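You operate a simulated robot arm through the tools that you are given. There is no shell and no other tool.

You run a simulated robot arm. Do the job below in one go: nothing can be reset, and whatever is moved stays where it is left.

## Task
Grip casting 95 in the vise, brush it clean, open the vise.
Fine: wind the vise in on it first, use the brown brush and put it back, wind the vise open after; the casting stays in it, the other stays dirty. Set down upright: brown brush. What is to be rubbed or washed off counts as gone when no trace of it is left.

Only the result counts: the job must be done as asked and must still hold three seconds after the hand-in. Knocking over, shifting, dropping, spilling or breaking anything else fails it.

## Robot
A 6-joint arm with a two-finger gripper, fixed in place. Base frame: the origin is at the foot of the arm, x ahead of it, y to its left, z up; the work surface is at about z = 0.8. Lengths are in m, angles in degrees, forces in N, time in s.
Its first joint turns from -166.0 to 166.0 degrees. Payload 2.45 kg.
The TCP is the grasp point between the finger pads, 0.02 m short of the fingertips. In the tool frame z runs along the fingers and y along their closing line. The gripper opens to 0.14 m. The gripper's body begins 0.168 m behind the TCP.
Orientation is that of the tool frame in the base frame, as a unit quaternion [x, y, z, w]. With the fingers straight down and closing along the base's y, the tool's x points along the base's -x, its y along +y and its z along -z.

## Interface
- The arm moves only by the tool servo_tool. Its argument "steps" is a list of rows, each a list of 7 numbers: the shift along the base's x, y, z in m, then the turn, a rotation vector about the base's x, y, z in degrees, then the gripper command, from -1 (fully open) to 1 (shut), values between in proportion. In form: [[tx, ty, tz, wx, wy, wz, fingers], ...]. A call has 1 to 20 rows; each row shifts and turns the commanded pose from where the row before left it. Each row takes 0.2 s and may step no farther than 0.05 m and 8.6 degrees from the row before; otherwise, or with a gripper value out of range, the whole call is refused. Where a pose cannot be reached the arm comes as near as it can. A force on the tool above 40 N (or 10 N above the force at the start of the call, whichever is more), or a blocked arm, ends the call early, and 0.2 s more pass. Each finger travels about 0.045 m/s and halts on what it meets, pressing with about 20 N; the grip force reading is that of the motor and also rises with nothing between the fingers. The clock runs only during rows and for 0.2 s after the last one: add rows that do not move to give the fingers time. It gives the time, the measured TCP pose, the force on the tool (base axes), the opening and the grip force at its end, in the units of the frame above (readings bear some noise), with the torque about the TCP (base axes, N m) and any sound that the robot's microphone picked up.
- Cameras (640 x 400 px; columns grow to the right, rows downward): "scene" is fixed at [0.3993, -0.5015, 1.4327]; the picture's right is [0.67, -0.74, 0.00], its down [-0.39, -0.36, -0.85] and it looks along [0.63, 0.57, -0.53] (base axes); focal length 319 px, centre (320, 200). "wrist" rides on the gripper at [0.078, 0.011, -0.209] in the tool frame; the picture's right is [-0.14, 0.99, 0.00], its down [-0.92, -0.13, -0.37] and it looks along [-0.36, -0.05, 0.93] (tool axes); focal length 280 px, centre (320, 200). There is no depth. A picture from a camera that has moved, and an enlarged one, comes with that camera's place and axes in the base frame and with its lens.
- snapshot(camera): a new picture of that camera. No time passes.
- enlarge(camera, box): a new picture of the part [left, top, right, bottom] of that camera's present view, enlarged. No time passes.
- sign_off(): hands the job in; it is judged then, once.

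Places have to be worked out from the pictures, the camera data and where the tool is seen. Open the gripper and draw the arm clear of the work before you hand the job in, unless the task says otherwise.

The tools are called as a command line: name --pt "numbers of a row" for each row, then --argument value for the rest, lists and objects as JSON in quotes. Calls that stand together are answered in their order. servo_tool: Moves the arm, as the interface text tells. Its arguments: {"type":"object","properties":{"steps":{"type":"array"}},"required":["steps"]} The other tools are called the same way: snapshot (camera) takes a picture; enlarge (camera, box) takes an enlarged picture of a part of a camera's view; sign_off () hands the job in.

At the start:

```text
t: 0.0
tcp_pos: [0.7997, -0.1685, 1.1598]
orientation: [0.0, 1.0, 0.001, 0.0]
force: [-0.4, -0.3, -0.4]
ft_torque: [-0.02, 0.0, 0.0]
opening: 0.1399
gripper_force: 0.0
```

scene: 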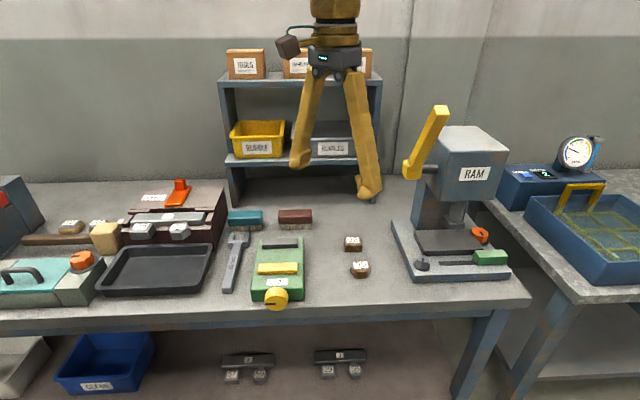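
wrist: 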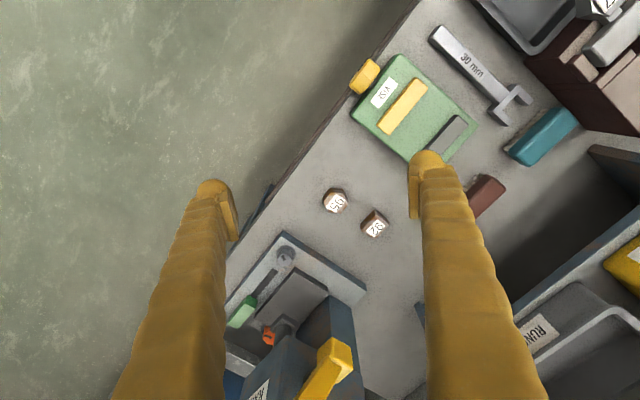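

I start by looking closer at the vise, castings and brushes in both cameras.

enlarge --camera "scene" --box '[210, 190, 400, 320]'

enlarge --camera "wrist" --box '[300, 20, 600, 260]'

```text
3.08 times, centred on (305, 255) of scene
camera zoom: at [0.3993, -0.5015, 1.4327], right [0.67, -0.74, 0.0], down [-0.39, -0.36, -0.85], along [0.63, 0.57, -0.53], focal length 983 px, centre (366, 31)
```

zoom: 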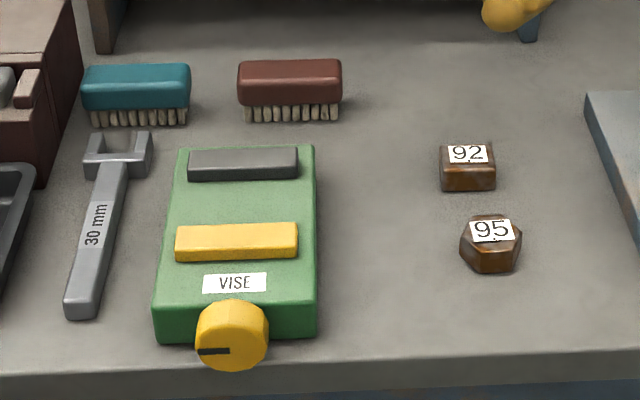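

```text
1.67 times, centred on (450, 140) of wrist
camera zoom: at [0.7204, -0.1587, 1.3685], right [0.14, 0.99, 0.0], down [0.92, -0.13, 0.37], along [0.36, -0.05, -0.93], focal length 467 px, centre (103, 300)
```

zoom: 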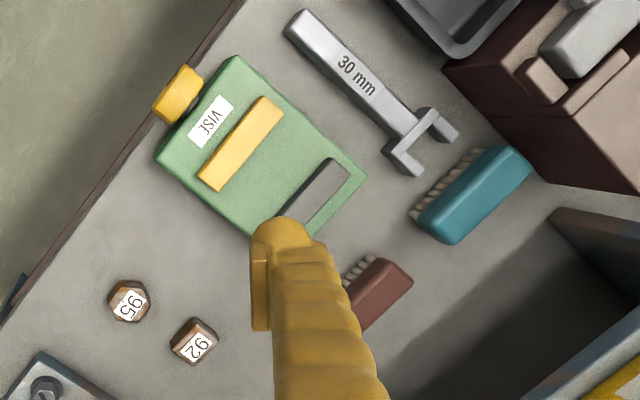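

Let me look more tightly at each item before moving.

enlarge --camera "scene" --box '[245, 230, 315, 315]'

enlarge --camera "scene" --box '[330, 225, 390, 285]'

enlarge --camera "wrist" --box '[340, 50, 490, 170]'

enlarge --camera "wrist" --box '[310, 175, 400, 245]'

```text
4.71 times, centred on (280, 272) of scene
camera zoom: at [0.3993, -0.5015, 1.4327], right [0.67, -0.74, 0.0], down [-0.39, -0.36, -0.85], along [0.63, 0.57, -0.53], focal length 1503 px, centre (508, -141)
```

zoom: 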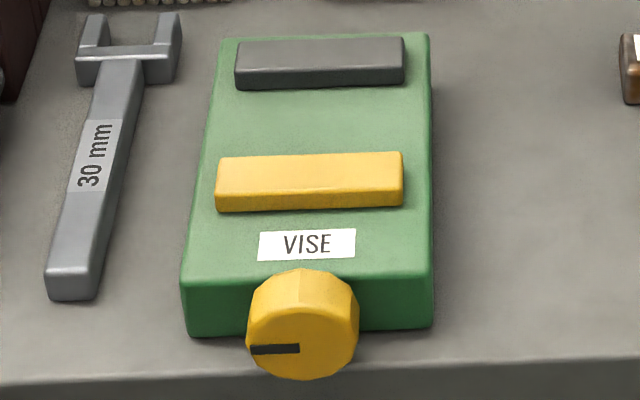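

```text
6.67 times, centred on (360, 255) of scene
camera zoom: at [0.3993, -0.5015, 1.4327], right [0.67, -0.74, 0.0], down [-0.39, -0.36, -0.85], along [0.63, 0.57, -0.53], focal length 2129 px, centre (53, -167)
```

zoom: 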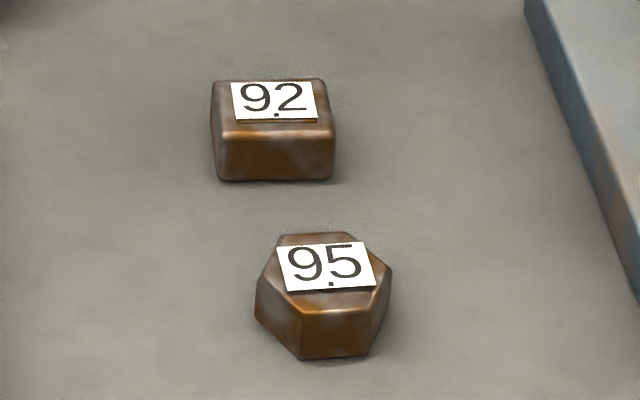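

```text
3.33 times, centred on (415, 110) of wrist
camera zoom: at [0.7204, -0.1587, 1.3685], right [0.14, 0.99, 0.0], down [0.92, -0.13, 0.37], along [0.36, -0.05, -0.93], focal length 935 px, centre (3, 500)
```

zoom: 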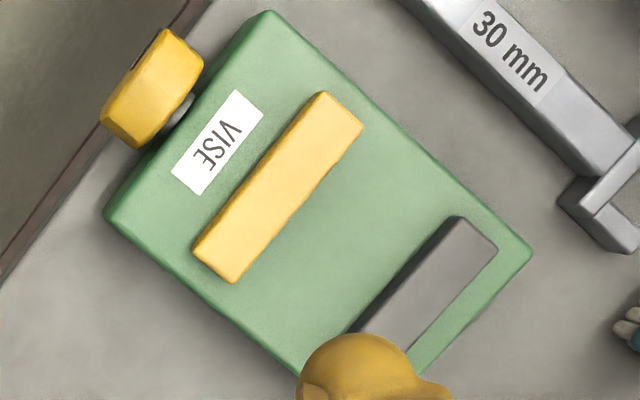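

```text
5.71 times, centred on (355, 210) of wrist
camera zoom: at [0.7204, -0.1587, 1.3685], right [0.14, 0.99, 0.0], down [0.92, -0.13, 0.37], along [0.36, -0.05, -0.93], focal length 1602 px, centre (120, 143)
```

zoom: 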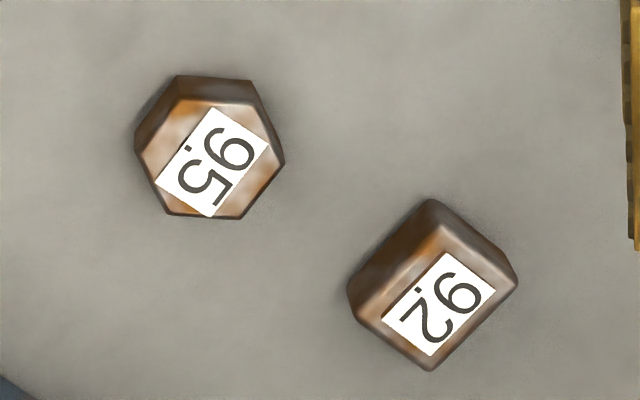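

The vise appears to have its axis along about (0.71, 0.71), with the knob on its front end near (0.70, -0.09) and the body top near z 0.843. I move the wrist camera over the vise for a closer measurement.

servo_tool --pt "-0.027 0.028 -0.017 0 0 0 -1" --pt "-0.027 0.028 -0.017 0 0 0 -1" --pt "-0.027 0.028 -0.017 0 0 0 -1" --pt "-0.027 0.028 -0.017 0 0 0 -1" --pt "-0.027 0.028 -0.016 0 0 0 -1" --pt "-0.025 0.028 -0.016 0 0 0 -1" --pt "0 0 0 0 0 0 -1"

snapshot --camera "wrist"

snapshot --camera "scene"

```text
t: 1.6
tcp_pos: [0.6412, 0.0002, 1.0587]
orientation: [0.0, 1.0, 0.0, 0.0]
force: [0.5, -0.3, 0.4]
ft_torque: [-0.02, -0.02, -0.02]
opening: 0.14
gripper_force: 0.1
```

```text
taken
camera wrist: at [0.5627, 0.0103, 1.2679], right [0.14, 0.99, 0.0], down [0.92, -0.13, 0.37], along [0.36, -0.05, -0.93], focal length 280 px, centre (320, 200)
```

wrist: 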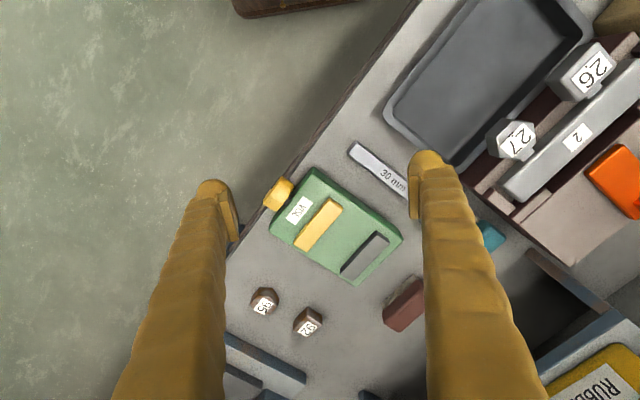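

```text
taken
```

scene: 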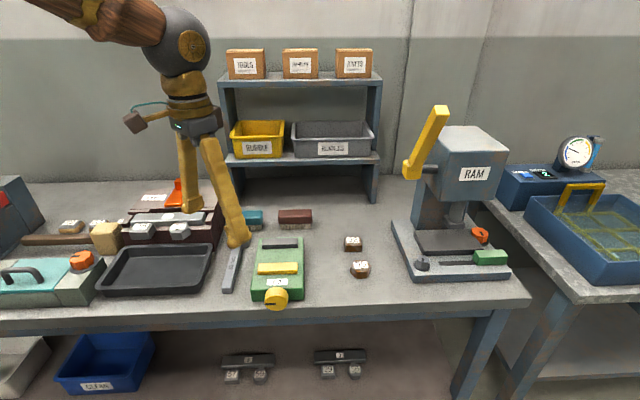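

The view over the vise is clear. I enlarge to measure the knob, jaws and castings.

enlarge --camera "wrist" --box '[255, 160, 415, 290]'

enlarge --camera "wrist" --box '[235, 270, 335, 350]'

enlarge --camera "scene" --box '[215, 195, 325, 265]'

```text
3.08 times, centred on (335, 225) of wrist
camera zoom: at [0.5627, 0.0103, 1.2679], right [0.14, 0.99, 0.0], down [0.92, -0.13, 0.37], along [0.36, -0.05, -0.93], focal length 863 px, centre (274, 123)
```

zoom: 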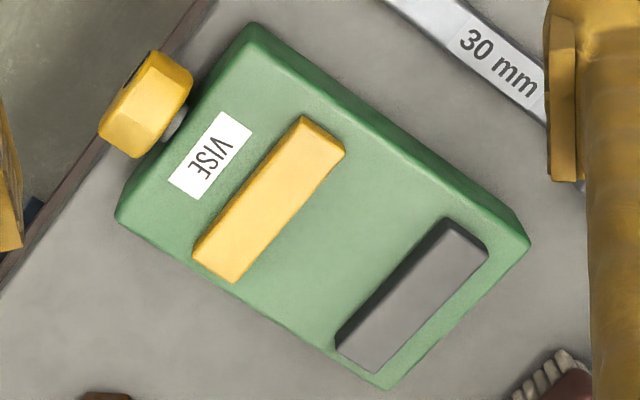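

```text
5.00 times, centred on (285, 310) of wrist
camera zoom: at [0.5627, 0.0103, 1.2679], right [0.14, 0.99, 0.0], down [0.92, -0.13, 0.37], along [0.36, -0.05, -0.93], focal length 1402 px, centre (495, -350)
```

zoom: 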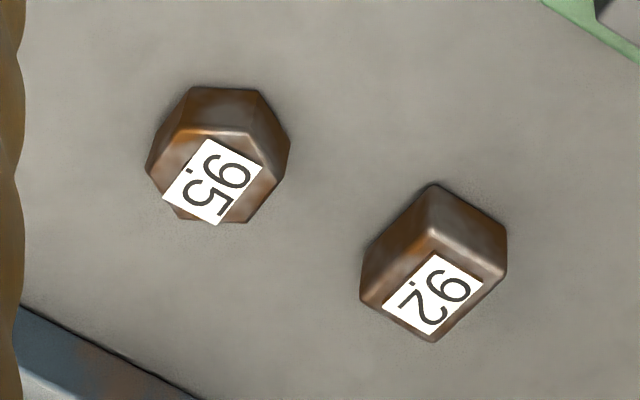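

```text
5.71 times, centred on (270, 230) of scene
camera zoom: at [0.3993, -0.5015, 1.4327], right [0.67, -0.74, 0.0], down [-0.39, -0.36, -0.85], along [0.63, 0.57, -0.53], focal length 1825 px, centre (606, 29)
```

zoom: 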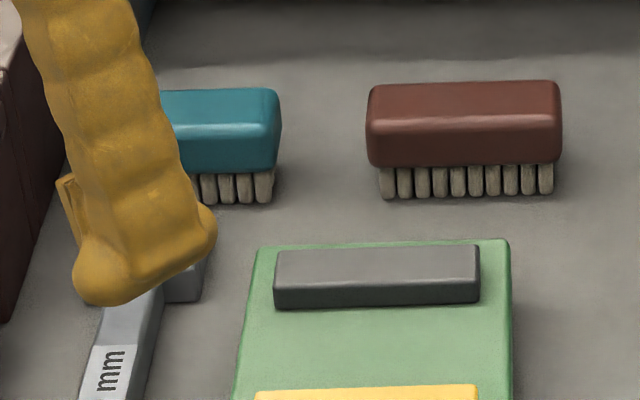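

Stereo from the two views puts the vise body top at z≈0.845, jaw tops at ≈0.858, jaw gap ≈0.069 m, knob axis at z≈0.838, and casting 95 near (0.94, -0.155) with its top at 0.83. I move above casting 95 for a close look at its faces.

servo_tool --pt "0.0365 -0.0258 -0.0098 0 0 0 -1" --pt "0.0365 -0.0258 -0.0098 0 0 0 -1" --pt "0.0365 -0.0258 -0.0098 0 0 0 -1" --pt "0.0365 -0.0258 -0.0098 0 0 0 -1" --pt "0.0365 -0.0258 -0.0098 0 0 0 -1" --pt "0.0363 -0.026 -0.0098 0 0 0 -1" --pt "0 0 0 0 0 0 -0.15" --pt "0 0 0 0 0 0 -0.15" --pt "0 0 0 0 0 0 -0.15"

snapshot --camera "wrist"

enlarge --camera "wrist" --box '[270, 150, 390, 250]'

```text
t: 3.6
tcp_pos: [0.8589, -0.1543, 1.0008]
orientation: [-0.001, 1.0, 0.0, 0.0]
force: [0.0, 0.1, -0.1]
ft_torque: [-0.02, -0.02, 0.02]
opening: 0.0806
gripper_force: 0.1
```

```text
taken
camera wrist: at [0.7794, -0.1448, 1.2104], right [0.14, 0.99, 0.0], down [0.92, -0.13, 0.37], along [0.37, -0.05, -0.93], focal length 280 px, centre (320, 200)
```

wrist: 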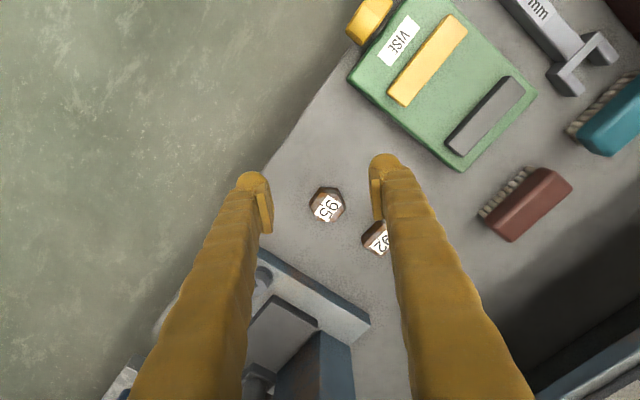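

```text
4.00 times, centred on (330, 200) of wrist
camera zoom: at [0.7794, -0.1448, 1.2104], right [0.14, 0.99, 0.0], down [0.92, -0.13, 0.37], along [0.37, -0.05, -0.93], focal length 1122 px, centre (280, 200)
```

zoom: 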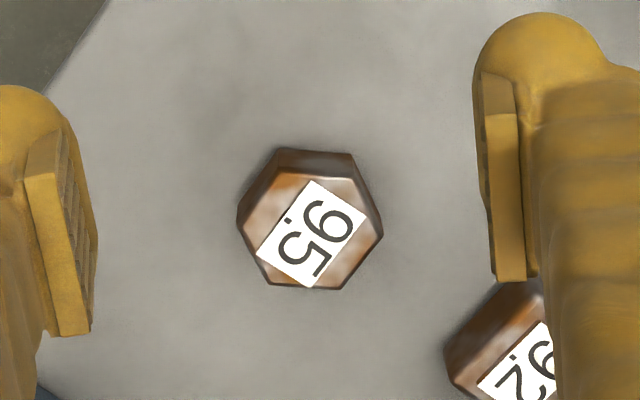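

Casting 95 is centred near (0.942, -0.156), a hexagon 46 mm across flats with flats facing about 45°, 105° and 165°. I turn the tool +15° so the fingers close on the 105° flats and come down above it.

servo_tool --pt "0.0415 -0.0009 -0.02 0 0 7.5 -0.15" --pt "0.0415 -0.0009 -0.02 0 0 7.5 -0.15" --pt "0 0 -0.03 0 0 0 -0.15" --pt "0 0 -0.03 0 0 0 -0.15" --pt "0 0 -0.01 0 0 0 -0.15" --pt "0 0 0 0 0 0 -0.15"

snapshot --camera "wrist"

enlarge --camera "scene" --box '[310, 200, 410, 290]'

```text
t: 5.0
tcp_pos: [0.9414, -0.1573, 0.8908]
orientation: [-0.131, 0.991, 0.0, -0.001]
force: [0.2, 0.5, 0.0]
ft_torque: [-0.02, -0.01, 0.01]
opening: 0.0806
gripper_force: 0.0
```

```text
taken
camera wrist: at [0.8611, -0.1686, 1.0995], right [-0.12, 0.99, 0.0], down [0.92, 0.11, 0.37], along [0.37, 0.05, -0.93], focal length 280 px, centre (320, 200)
```

wrist: 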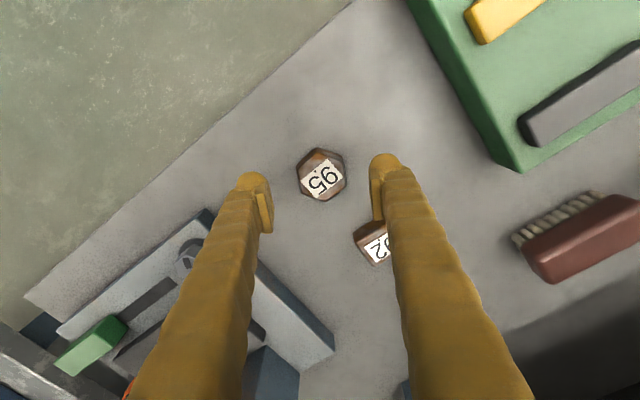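

```text
4.44 times, centred on (360, 245) of scene
camera zoom: at [0.3993, -0.5015, 1.4327], right [0.67, -0.74, 0.0], down [-0.39, -0.36, -0.85], along [0.63, 0.57, -0.53], focal length 1419 px, centre (142, 0)
```

zoom: 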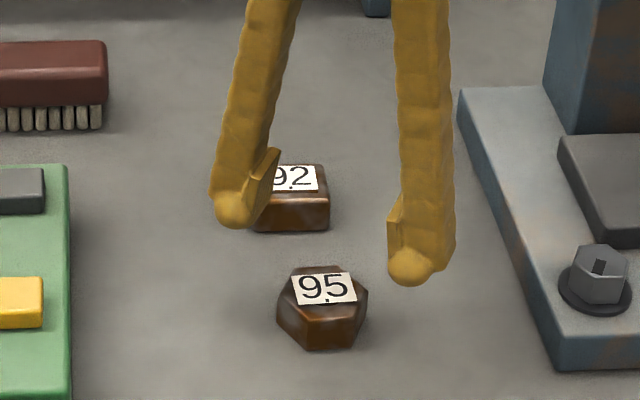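

The casting sits centred under the fingers at (0.941, -0.157). I lower so the fingertips reach about z 0.818 and close on it.

servo_tool --pt "0 0 -0.027 0 0 0 -0.15" --pt "0 0 -0.026 0 0 0 -0.15" --pt "0 0 0 0 0 0 -0.15" --pt "0 0 0 0 0 0 1" --pt "0 0 0 0 0 0 1" --pt "0 0 0 0 0 0 1" --pt "0 0 0 0 0 0 1" --pt "0 0 0 0 0 0 1"

enlarge --camera "scene" --box '[310, 200, 410, 290]'

enlarge --camera "wrist" --box '[240, 120, 400, 240]'

```text
t: 6.5
tcp_pos: [0.9421, -0.1591, 0.8462]
orientation: [-0.13, 0.991, -0.001, 0.003]
force: [-3.3, -6.5, 41.6]
ft_torque: [0.81, 0.24, 0.1]
opening: 0.0356
gripper_force: 19.8
stopped in row 7: the force on the tool passed its limit at 44 N (the readings are from after the stop); the commanded pose is now the measured one
```

```text
4.44 times, centred on (360, 245) of scene
camera zoom: at [0.3993, -0.5015, 1.4327], right [0.67, -0.74, 0.0], down [-0.39, -0.36, -0.85], along [0.63, 0.57, -0.53], focal length 1419 px, centre (142, 0)
```

zoom: 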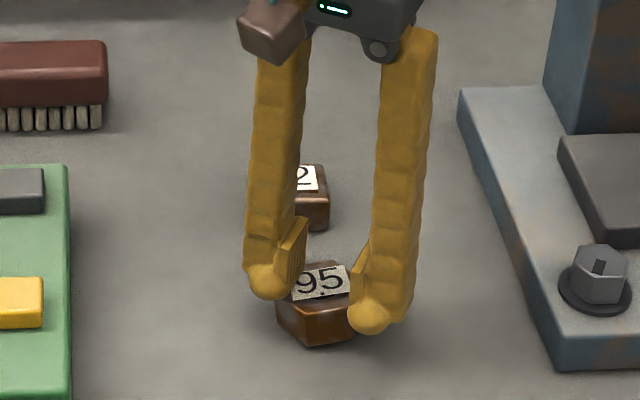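

```text
3.33 times, centred on (320, 180) of wrist
camera zoom: at [0.8614, -0.1695, 1.0538], right [-0.12, 0.99, 0.0], down [0.92, 0.12, 0.37], along [0.37, 0.04, -0.93], focal length 935 px, centre (320, 267)
```

zoom: 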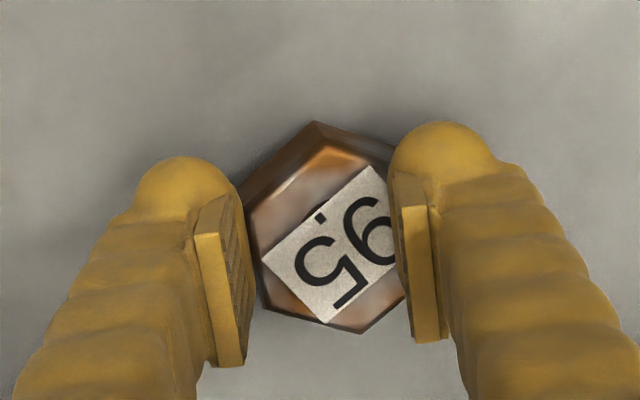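

The reading shows 42 N upward at the +105° finger and the opening at only 36 mm: the finger rode up on the casting's rounded upper edge instead of gripping its side. I open again without moving, back off slightly upward, and look.

servo_tool --pt "0 0 0 0 0 0 0.2" --pt "0 0 0 0 0 0 -0.15" --pt "0 0 0 0 0 0 -0.15" --pt "0 0 0 0 0 0 -0.15" --pt "0 0 0.03 0 0 0 -0.15" --pt "0 0 0.03 0 0 0 -0.15" --pt "0 0 0 0 0 0 -0.15"

enlarge --camera "scene" --box '[310, 200, 410, 290]'

enlarge --camera "wrist" --box '[240, 120, 400, 240]'

```text
t: 8.1
tcp_pos: [0.9404, -0.1575, 0.9021]
orientation: [-0.13, 0.992, 0.0, 0.0]
force: [-0.4, -0.2, -0.8]
ft_torque: [-0.04, -0.01, 0.03]
opening: 0.0805
gripper_force: 0.1
```

```text
4.44 times, centred on (360, 245) of scene
camera zoom: at [0.3993, -0.5015, 1.4327], right [0.67, -0.74, 0.0], down [-0.39, -0.36, -0.85], along [0.63, 0.57, -0.53], focal length 1419 px, centre (142, 0)
```

zoom: 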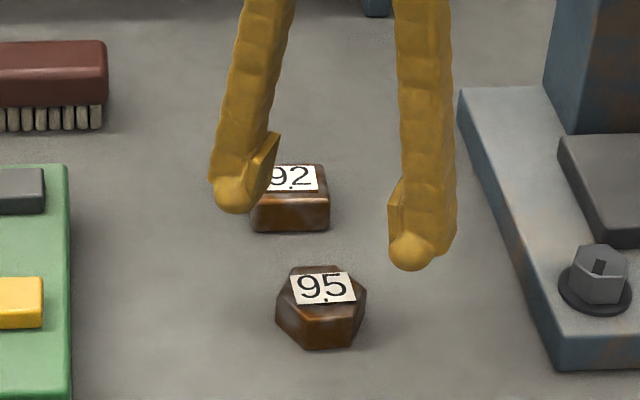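

```text
3.33 times, centred on (320, 180) of wrist
camera zoom: at [0.8601, -0.1681, 1.1109], right [-0.12, 0.99, 0.0], down [0.92, 0.11, 0.37], along [0.37, 0.05, -0.93], focal length 935 px, centre (320, 267)
```

zoom: 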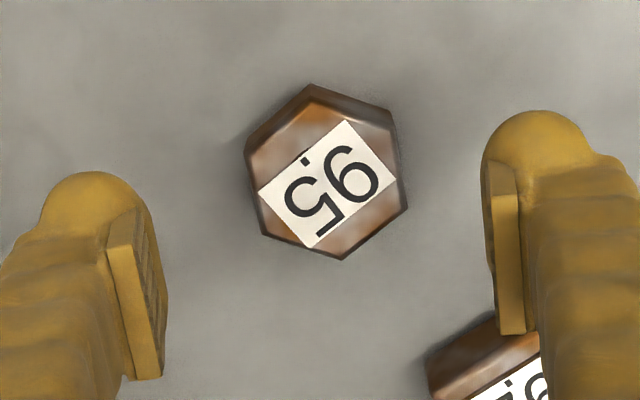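

The casting is upright and unmoved at about (0.941, -0.156). I take tighter views to see its edge profile before gripping lower.

enlarge --camera "scene" --box '[345, 250, 381, 280]'

enlarge --camera "wrist" --box '[290, 130, 350, 175]'

enlarge --camera "scene" --box '[350, 230, 420, 270]'

```text
13.33 times, centred on (363, 265) of scene
camera zoom: at [0.3993, -0.5015, 1.4327], right [0.67, -0.74, 0.0], down [-0.39, -0.36, -0.85], along [0.63, 0.57, -0.53], focal length 4258 px, centre (-253, -667)
```

zoom: 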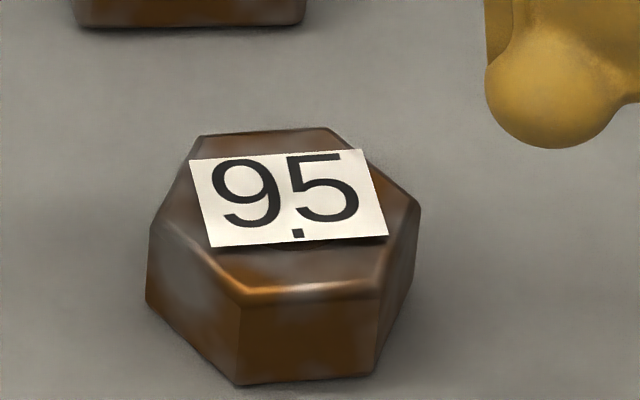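

```text
8.89 times, centred on (320, 152) of wrist
camera zoom: at [0.8601, -0.1681, 1.1109], right [-0.12, 0.99, 0.0], down [0.92, 0.11, 0.37], along [0.37, 0.05, -0.93], focal length 2492 px, centre (320, 622)
```

zoom: 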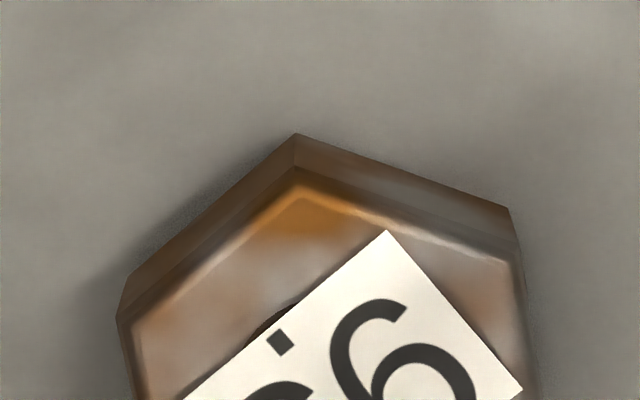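

```text
9.14 times, centred on (385, 250) of scene
camera zoom: at [0.3993, -0.5015, 1.4327], right [0.67, -0.74, 0.0], down [-0.39, -0.36, -0.85], along [0.63, 0.57, -0.53], focal length 2920 px, centre (-274, -257)
```

zoom: 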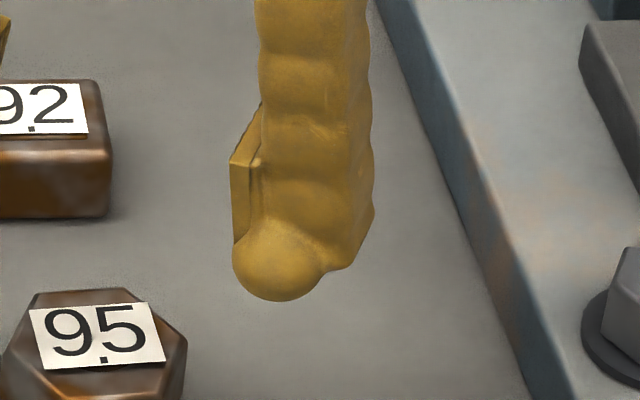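

The fingertips look rounded, with the flat pad starting about 20 mm above the tip, so I held too high. I look closely at the fingers to judge where the pads end.

enlarge --camera "wrist" --box '[350, 130, 420, 230]'

enlarge --camera "scene" --box '[350, 195, 430, 275]'

snapshot --camera "scene"

```text
4.00 times, centred on (385, 180) of wrist
camera zoom: at [0.8601, -0.1681, 1.1109], right [-0.12, 0.99, 0.0], down [0.92, 0.11, 0.37], along [0.37, 0.05, -0.93], focal length 1122 px, centre (60, 280)
```

zoom: 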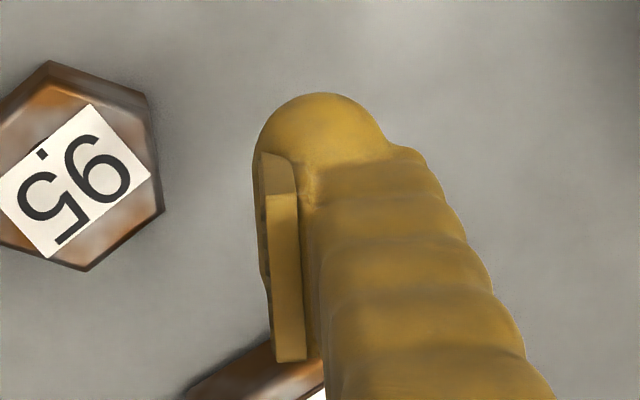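

```text
5.00 times, centred on (390, 235) of scene
camera zoom: at [0.3993, -0.5015, 1.4327], right [0.67, -0.74, 0.0], down [-0.39, -0.36, -0.85], along [0.63, 0.57, -0.53], focal length 1597 px, centre (-30, 25)
```

zoom: 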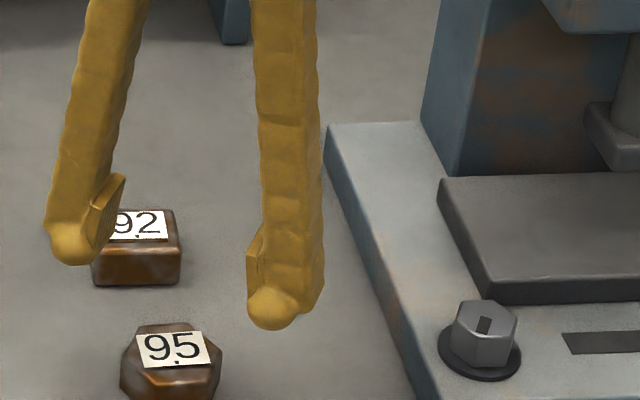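

```text
taken
```

scene: 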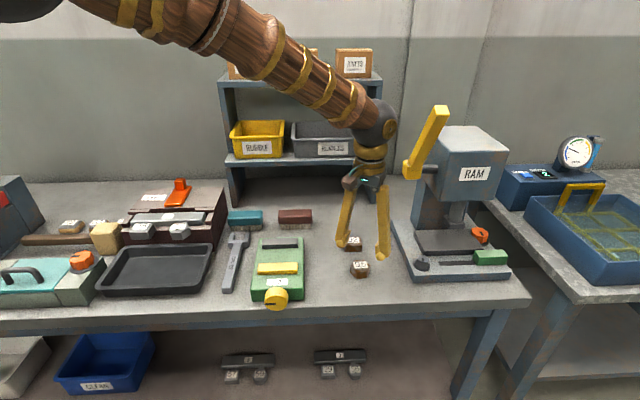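

The pads grip only near the tip and I was too high. A 60° grip would also bring the fingers close to the jaws, so I will take the casting by opposite corners along the jaw direction (about 138.7°), leaving its flats free to face the jaws. I turn the tool by +33.8° above it and check.

servo_tool --pt "0.0005 0.0005 0 0 0 8.45 -0.15" --pt "0 0.0005 0 0 0 8.45 -0.15" --pt "0 0 0 0 0 8.45 -0.15" --pt "0 0 0 0 0 8.45 -0.15" --pt "0 0 0 0 0 0 -0.15"

snapshot --camera "wrist"

enlarge --camera "wrist" --box '[240, 120, 400, 240]'

enlarge --camera "scene" --box '[310, 195, 410, 285]'

```text
t: 9.3
tcp_pos: [0.9407, -0.1572, 0.901]
orientation: [-0.414, 0.91, 0.0, 0.001]
force: [-0.7, -0.9, -0.8]
ft_torque: [0.0, 0.02, 0.02]
opening: 0.0805
gripper_force: 0.0
```

```text
taken
camera wrist: at [0.8806, -0.2102, 1.1105], right [-0.66, 0.76, 0.0], down [0.7, 0.61, 0.37], along [0.28, 0.24, -0.93], focal length 280 px, centre (320, 200)
```

wrist: 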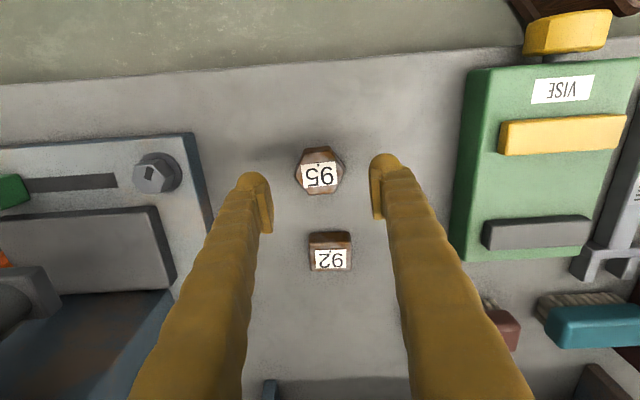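

```text
3.33 times, centred on (320, 180) of wrist
camera zoom: at [0.8806, -0.2102, 1.1105], right [-0.66, 0.76, 0.0], down [0.7, 0.61, 0.37], along [0.28, 0.24, -0.93], focal length 935 px, centre (320, 267)
```

zoom: 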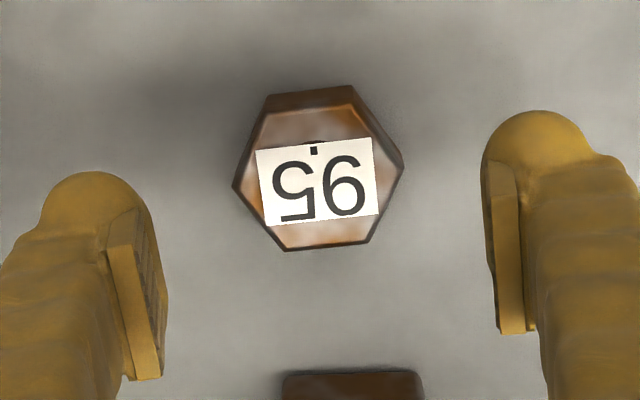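

```text
4.44 times, centred on (360, 240) of scene
camera zoom: at [0.3993, -0.5015, 1.4327], right [0.67, -0.74, 0.0], down [-0.39, -0.36, -0.85], along [0.63, 0.57, -0.53], focal length 1419 px, centre (142, 22)
```

zoom: 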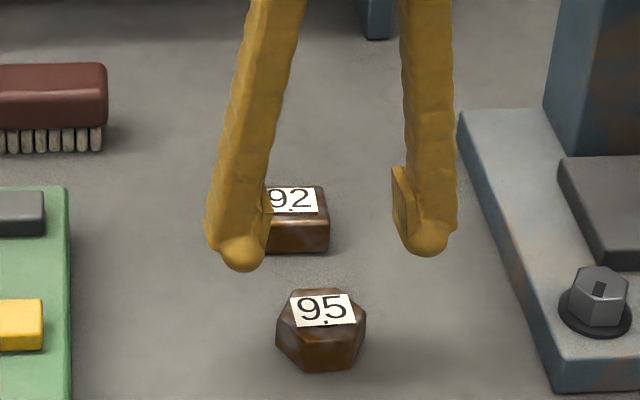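

The corners now line up with the closing direction and the casting is centred at (0.942, -0.157). I go down in small steps watching the force.

servo_tool --pt "0.0006 0.0002 -0.03 0 0 0 -0.15" --pt "0.0006 0.0002 -0.03 0 0 0 -0.15" --pt "0 0 -0.006 0 0 0 -0.15" --pt "0 0 -0.005 0 0 0 -0.15" --pt "0 0 0 0 0 0 -0.15"

enlarge --camera "scene" --box '[320, 220, 400, 290]'

```text
t: 10.5
tcp_pos: [0.9429, -0.1561, 0.8298]
orientation: [-0.413, 0.911, 0.001, 0.001]
force: [-1.1, 0.1, 0.0]
ft_torque: [0.0, 0.05, -0.04]
opening: 0.0805
gripper_force: 0.0
```

```text
5.71 times, centred on (360, 255) of scene
camera zoom: at [0.3993, -0.5015, 1.4327], right [0.67, -0.74, 0.0], down [-0.39, -0.36, -0.85], along [0.63, 0.57, -0.53], focal length 1825 px, centre (91, -114)
```

zoom: 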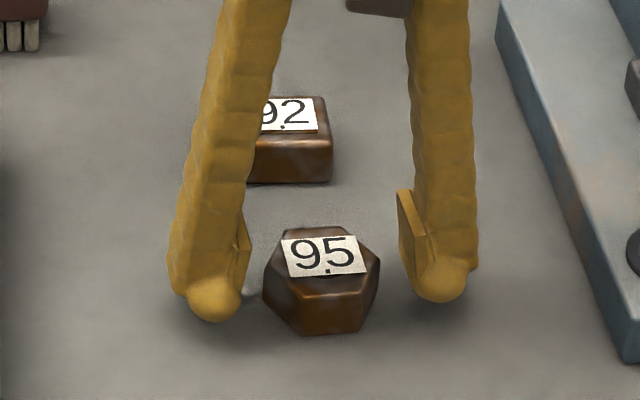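

No contact yet at z 0.830. I lower a few more millimetres in small steps.

servo_tool --pt "0 0 -0.002 0 0 0 -0.15" --pt "0 0 -0.002 0 0 0 -0.15" --pt "0 0 0 0 0 0 -0.15"

```text
t: 11.3
tcp_pos: [0.9426, -0.156, 0.8263]
orientation: [-0.413, 0.911, 0.0, 0.001]
force: [0.5, -0.3, -0.3]
ft_torque: [0.03, 0.03, -0.01]
opening: 0.0805
gripper_force: 0.1
```

Still free at 0.826; I close the fingers here.

servo_tool --pt "0 0 -0.001 0 0 0 -0.15" --pt "0 0 0 0 0 0 0.2" --pt "0 0 0 0 0 0 0.4" --pt "0 0 0 0 0 0 0.4" --pt "0 0 0 0 0 0 0.4"

enlarge --camera "scene" --box '[320, 220, 400, 290]'

enlarge --camera "wrist" --box '[240, 120, 400, 240]'

```text
t: 12.5
tcp_pos: [0.943, -0.1565, 0.826]
orientation: [-0.413, 0.911, 0.001, 0.001]
force: [-1.1, -0.3, 0.3]
ft_torque: [-0.01, 0.03, -0.01]
opening: 0.0544
gripper_force: 19.8
```

```text
5.71 times, centred on (360, 255) of scene
camera zoom: at [0.3993, -0.5015, 1.4327], right [0.67, -0.74, 0.0], down [-0.39, -0.36, -0.85], along [0.63, 0.57, -0.53], focal length 1825 px, centre (91, -114)
```

zoom: 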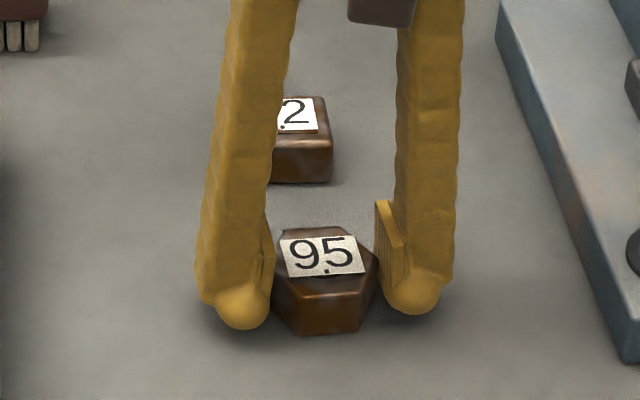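

```text
3.33 times, centred on (320, 180) of wrist
camera zoom: at [0.8818, -0.2098, 1.0347], right [-0.65, 0.76, 0.0], down [0.7, 0.61, 0.37], along [0.28, 0.24, -0.93], focal length 935 px, centre (320, 267)
```

zoom: 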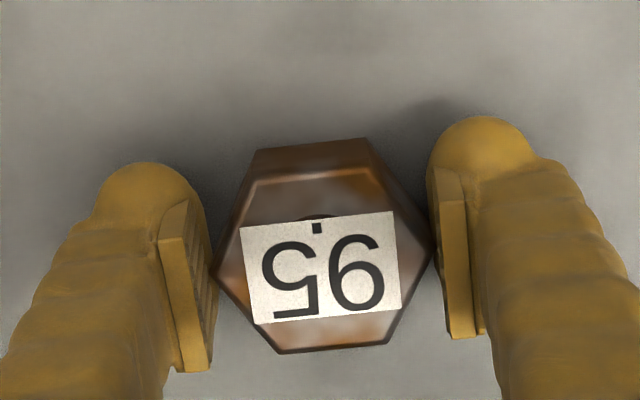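

A clean grip: opening 54.4 mm, 19.8 N, no vertical force. I tighten the command a little and lift straight up to check the hold.

servo_tool --pt "0 0 0.004 0 0 0 0.6" --pt "0 0 0.015 0 0 0 0.6" --pt "0 0 0.03 0 0 0 0.6" --pt "0 0 0.03 0 0 0 0.6" --pt "0 0 0.03 0 0 0 0.6" --pt "0 0 0 0 0 0 0.6"

enlarge --camera "wrist" --box '[240, 120, 400, 240]'

snapshot --camera "scene"

```text
t: 13.9
tcp_pos: [0.9419, -0.1553, 0.9372]
orientation: [-0.413, 0.911, 0.0, 0.001]
force: [0.4, -0.1, -1.3]
ft_torque: [0.02, -0.01, 0.03]
opening: 0.0544
gripper_force: 19.9
```

```text
3.33 times, centred on (320, 180) of wrist
camera zoom: at [0.8813, -0.2084, 1.1454], right [-0.65, 0.76, 0.0], down [0.7, 0.61, 0.37], along [0.28, 0.24, -0.93], focal length 935 px, centre (320, 267)
```

zoom: 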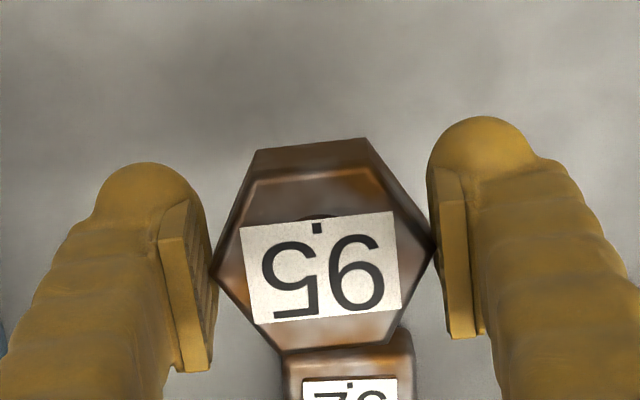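

```text
taken
```

scene: 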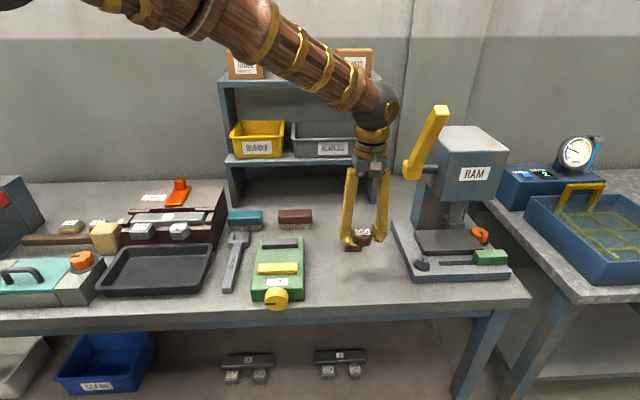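

The casting is held firmly. I carry it over at safe height to above the jaw gap near (0.805, 0.015), turning -3.8° so its flats face the jaws.

servo_tool --pt "0 0 0.03 0 0 0 0.6" --pt "-0.01 0.0125 0.01 0 0 0 0.6" --pt "-0.025 0.031 0 0 0 -0.8 0.6" --pt "-0.025 0.031 0 0 0 -0.8 0.6" --pt "-0.025 0.031 0 0 0 -0.8 0.6" --pt "-0.025 0.031 0 0 0 -0.7 0.6" --pt "-0.02 0.025 0 0 0 -0.7 0.6" --pt "-0.0066 0.0088 0 0 0 0 0.6" --pt "0 0 0 0 0 0 0.6" --pt "0 0 0 0 0 0 0.6"

snapshot --camera "wrist"

enlarge --camera "scene" --box '[220, 180, 340, 310]'

```text
t: 16.1
tcp_pos: [0.8037, 0.0126, 0.9757]
orientation: [-0.382, 0.924, 0.0, 0.001]
force: [0.5, 0.0, -0.3]
ft_torque: [-0.02, 0.0, 0.0]
opening: 0.0545
gripper_force: 19.9
```

```text
taken
camera wrist: at [0.74, -0.0353, 1.1847], right [-0.6, 0.8, 0.0], down [0.74, 0.56, 0.37], along [0.3, 0.22, -0.93], focal length 280 px, centre (320, 200)
```

wrist: 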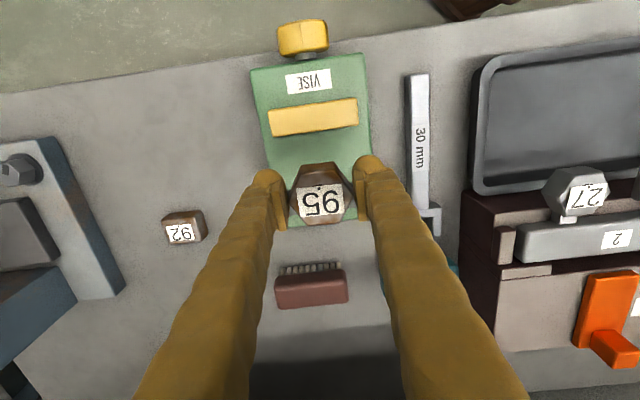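

```text
3.08 times, centred on (280, 245) of scene
camera zoom: at [0.3993, -0.5015, 1.4327], right [0.67, -0.74, 0.0], down [-0.39, -0.36, -0.85], along [0.63, 0.57, -0.53], focal length 983 px, centre (443, 62)
```

zoom: 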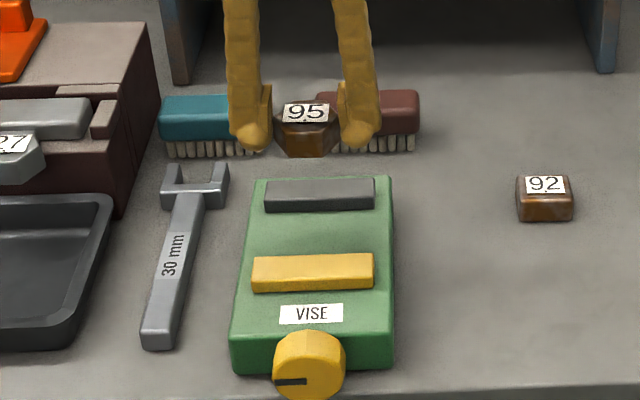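

The casting hangs over the vise at u≈0.577, v≈0.559 (along/across the vise). I enlarge the wrist view to check it against the jaws.

enlarge --camera "wrist" --box '[240, 60, 400, 240]'

enlarge --camera "wrist" --box '[265, 140, 375, 235]'

```text
2.22 times, centred on (320, 150) of wrist
camera zoom: at [0.74, -0.0353, 1.1847], right [-0.6, 0.8, 0.0], down [0.74, 0.56, 0.37], along [0.3, 0.22, -0.93], focal length 623 px, centre (320, 311)
```

zoom: 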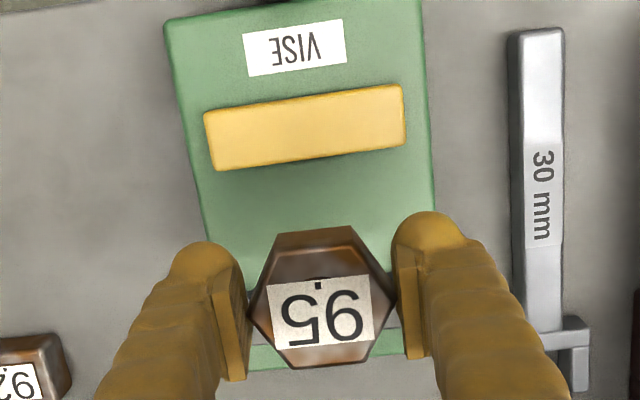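

```text
4.21 times, centred on (320, 188) of wrist
camera zoom: at [0.74, -0.0353, 1.1847], right [-0.6, 0.8, 0.0], down [0.74, 0.56, 0.37], along [0.3, 0.22, -0.93], focal length 1181 px, centre (320, 253)
```

zoom: 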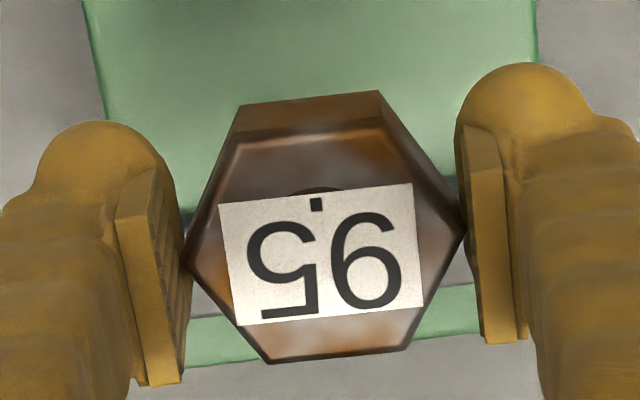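

The casting is centred in the gap (jaw faces at u 0.5415 and 0.612). I lower it toward the vise bed.

servo_tool --pt "0 0 -0.03 0 0 0 0.6" --pt "0 0 -0.03 0 0 0 0.6" --pt "0 0 -0.025 0 0 0 0.6" --pt "0 0 -0.01 0 0 0 0.6" --pt "0 0 -0.005 0 0 0 0.6" --pt "0 0 0 0 0 0 0.6"

enlarge --camera "scene" --box '[230, 210, 330, 310]'

enlarge --camera "wrist" --box '[240, 60, 400, 240]'

```text
t: 17.5
tcp_pos: [0.8054, 0.0146, 0.8751]
orientation: [-0.382, 0.924, 0.001, 0.0]
force: [0.0, 0.5, -0.5]
ft_torque: [0.01, -0.03, 0.03]
opening: 0.0546
gripper_force: 20.1
```

```text
4.00 times, centred on (280, 260) of scene
camera zoom: at [0.3993, -0.5015, 1.4327], right [0.67, -0.74, 0.0], down [-0.39, -0.36, -0.85], along [0.63, 0.57, -0.53], focal length 1277 px, centre (480, -40)
```

zoom: 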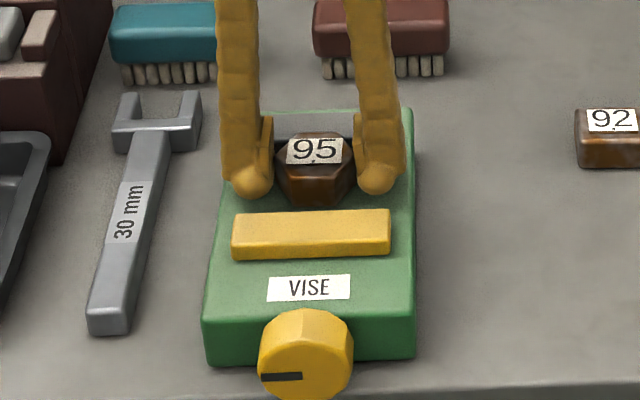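

```text
2.22 times, centred on (320, 150) of wrist
camera zoom: at [0.7417, -0.0349, 1.0836], right [-0.6, 0.8, 0.0], down [0.74, 0.56, 0.37], along [0.3, 0.22, -0.93], focal length 623 px, centre (320, 311)
```

zoom: 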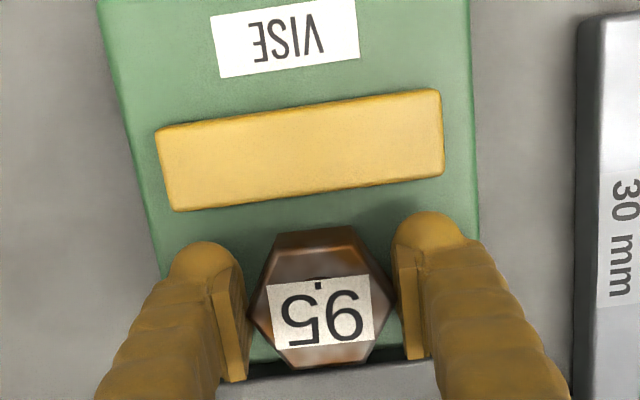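

Bottom of the casting should be about 4 mm above the bed with no contact yet. I lower in 1 mm steps until a slight contact shows.

servo_tool --pt "0 0 -0.001 0 0 0 0.6" --pt "0 0 -0.001 0 0 0 0.6" --pt "0 0 -0.001 0 0 0 0.6" --pt "0 0 0 0 0 0 0.6"

```text
t: 18.5
tcp_pos: [0.8065, 0.0138, 0.872]
orientation: [-0.383, 0.924, -0.001, 0.002]
force: [-4.0, -3.9, 15.7]
ft_torque: [-0.02, 0.05, -0.06]
opening: 0.0548
gripper_force: 19.9
```

Contact with the bed (about 16 N up). I ease up half a millimetre, then open the fingers along the jaw direction.

servo_tool --pt "0 0 0.0008 0 0 0 0.6" --pt "0 0 0 0 0 0 0.2" --pt "0 0 0 0 0 0 0.0" --pt "0 0 0 0 0 0 -0.05" --pt "0 0 0 0 0 0 -0.05"

enlarge --camera "wrist" --box '[240, 100, 400, 240]'

enlarge --camera "scene" --box '[240, 220, 320, 310]'

```text
t: 19.7
tcp_pos: [0.8068, 0.0149, 0.8713]
orientation: [-0.383, 0.924, 0.0, 0.002]
force: [-0.5, -0.8, 0.3]
ft_torque: [-0.02, 0.0, -0.01]
opening: 0.0736
gripper_force: 0.1
```

```text
2.86 times, centred on (320, 170) of wrist
camera zoom: at [0.7419, -0.0351, 1.0803], right [-0.6, 0.8, 0.0], down [0.74, 0.56, 0.37], along [0.3, 0.22, -0.93], focal length 801 px, centre (320, 286)
```

zoom: 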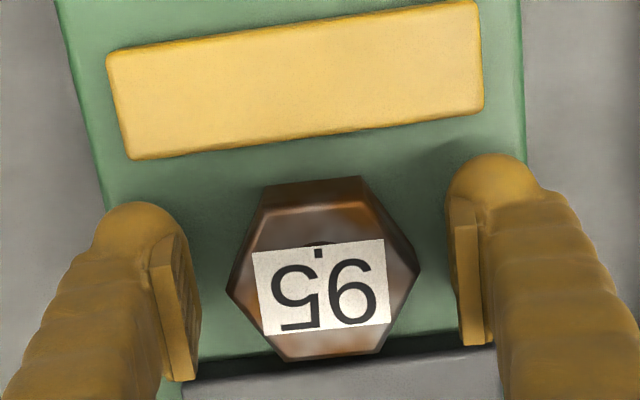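

```text
4.44 times, centred on (280, 265) of scene
camera zoom: at [0.3993, -0.5015, 1.4327], right [0.67, -0.74, 0.0], down [-0.39, -0.36, -0.85], along [0.63, 0.57, -0.53], focal length 1419 px, centre (498, -89)
```

zoom: 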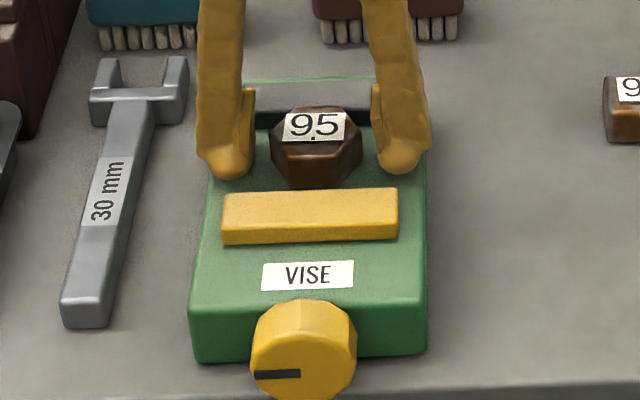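

Casting 95 stands free between the jaws, flats facing them. I raise the tool straight up and move to free space in front of the table to set it up for the knob.

servo_tool --pt "0 0 0.015 0 0 0 -0.05" --pt "0 0 0.035 0 0 0 -0.05" --pt "0 0 0.045 0 0 0 -0.05" --pt "0 0 0.045 0 0 0 -0.05" --pt "0 0 0.045 0 0 0 -0.05" --pt "0 0 0.045 0 0 0 -0.05" --pt "-0.031 -0.031 0 0 0 0 -0.15" --pt "-0.031 -0.031 0 0 0 0 -0.15" --pt "-0.031 -0.031 0 0 0 0 -0.15" --pt "-0.031 -0.031 0 0 0 0 -0.15" --pt "-0.031 -0.031 0 0 0 0 -0.15" --pt "0 0 0 0 0 0 -0.15"

snapshot --camera "scene"

snapshot --camera "wrist"

```text
t: 22.3
tcp_pos: [0.6514, -0.1438, 1.1005]
orientation: [-0.383, 0.924, 0.001, 0.001]
force: [0.7, -0.6, -0.4]
ft_torque: [0.03, -0.01, 0.01]
opening: 0.0805
gripper_force: 0.0
```

```text
taken
```

scene: 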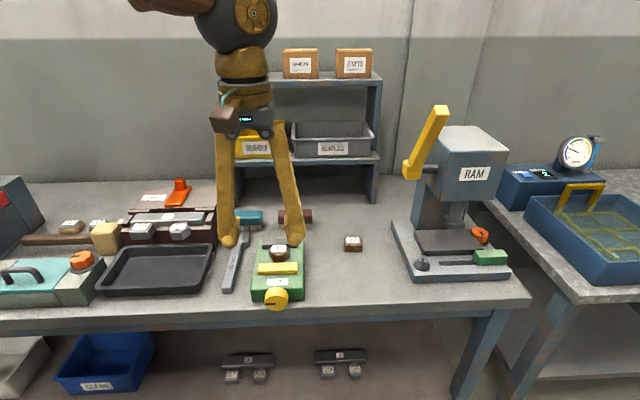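

```text
taken
camera wrist: at [0.587, -0.192, 1.3106], right [-0.6, 0.8, 0.0], down [0.74, 0.56, 0.37], along [0.3, 0.22, -0.93], focal length 280 px, centre (320, 200)
```

wrist: 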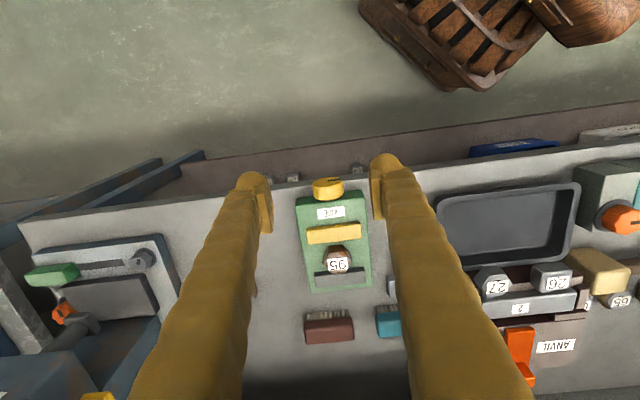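

Clear. I now begin tilting the tool from straight down toward pointing along the vise axis (+u), half-way first, checking that the arm follows.

servo_tool --pt "0 0 0 5.785 -5.785 0 -0.15" --pt "0 0 0 5.785 -5.785 0 -0.15" --pt "0 0 0 5.785 -5.785 0 -0.15" --pt "0 0 0 5.785 -5.785 0 -0.15" --pt "0 0 0 5.785 -5.785 0 -0.15" --pt "0 0 0 0 0 0 -0.15"

snapshot --camera "scene"

```text
t: 23.7
tcp_pos: [0.6522, -0.142, 1.1031]
orientation: [-0.358, 0.865, 0.134, 0.325]
force: [0.0, -0.2, -0.1]
ft_torque: [0.02, 0.02, 0.01]
opening: 0.0805
gripper_force: 0.0
```

```text
taken
```

scene: 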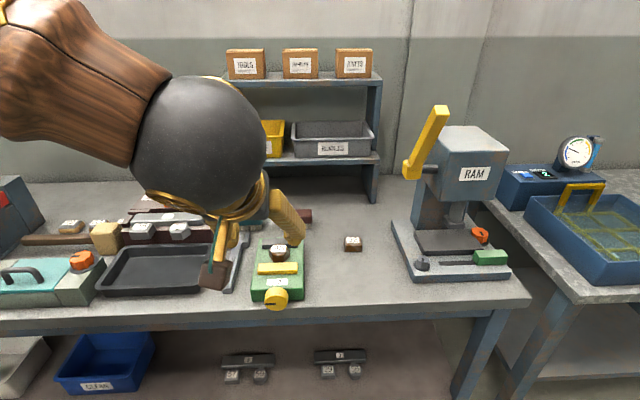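

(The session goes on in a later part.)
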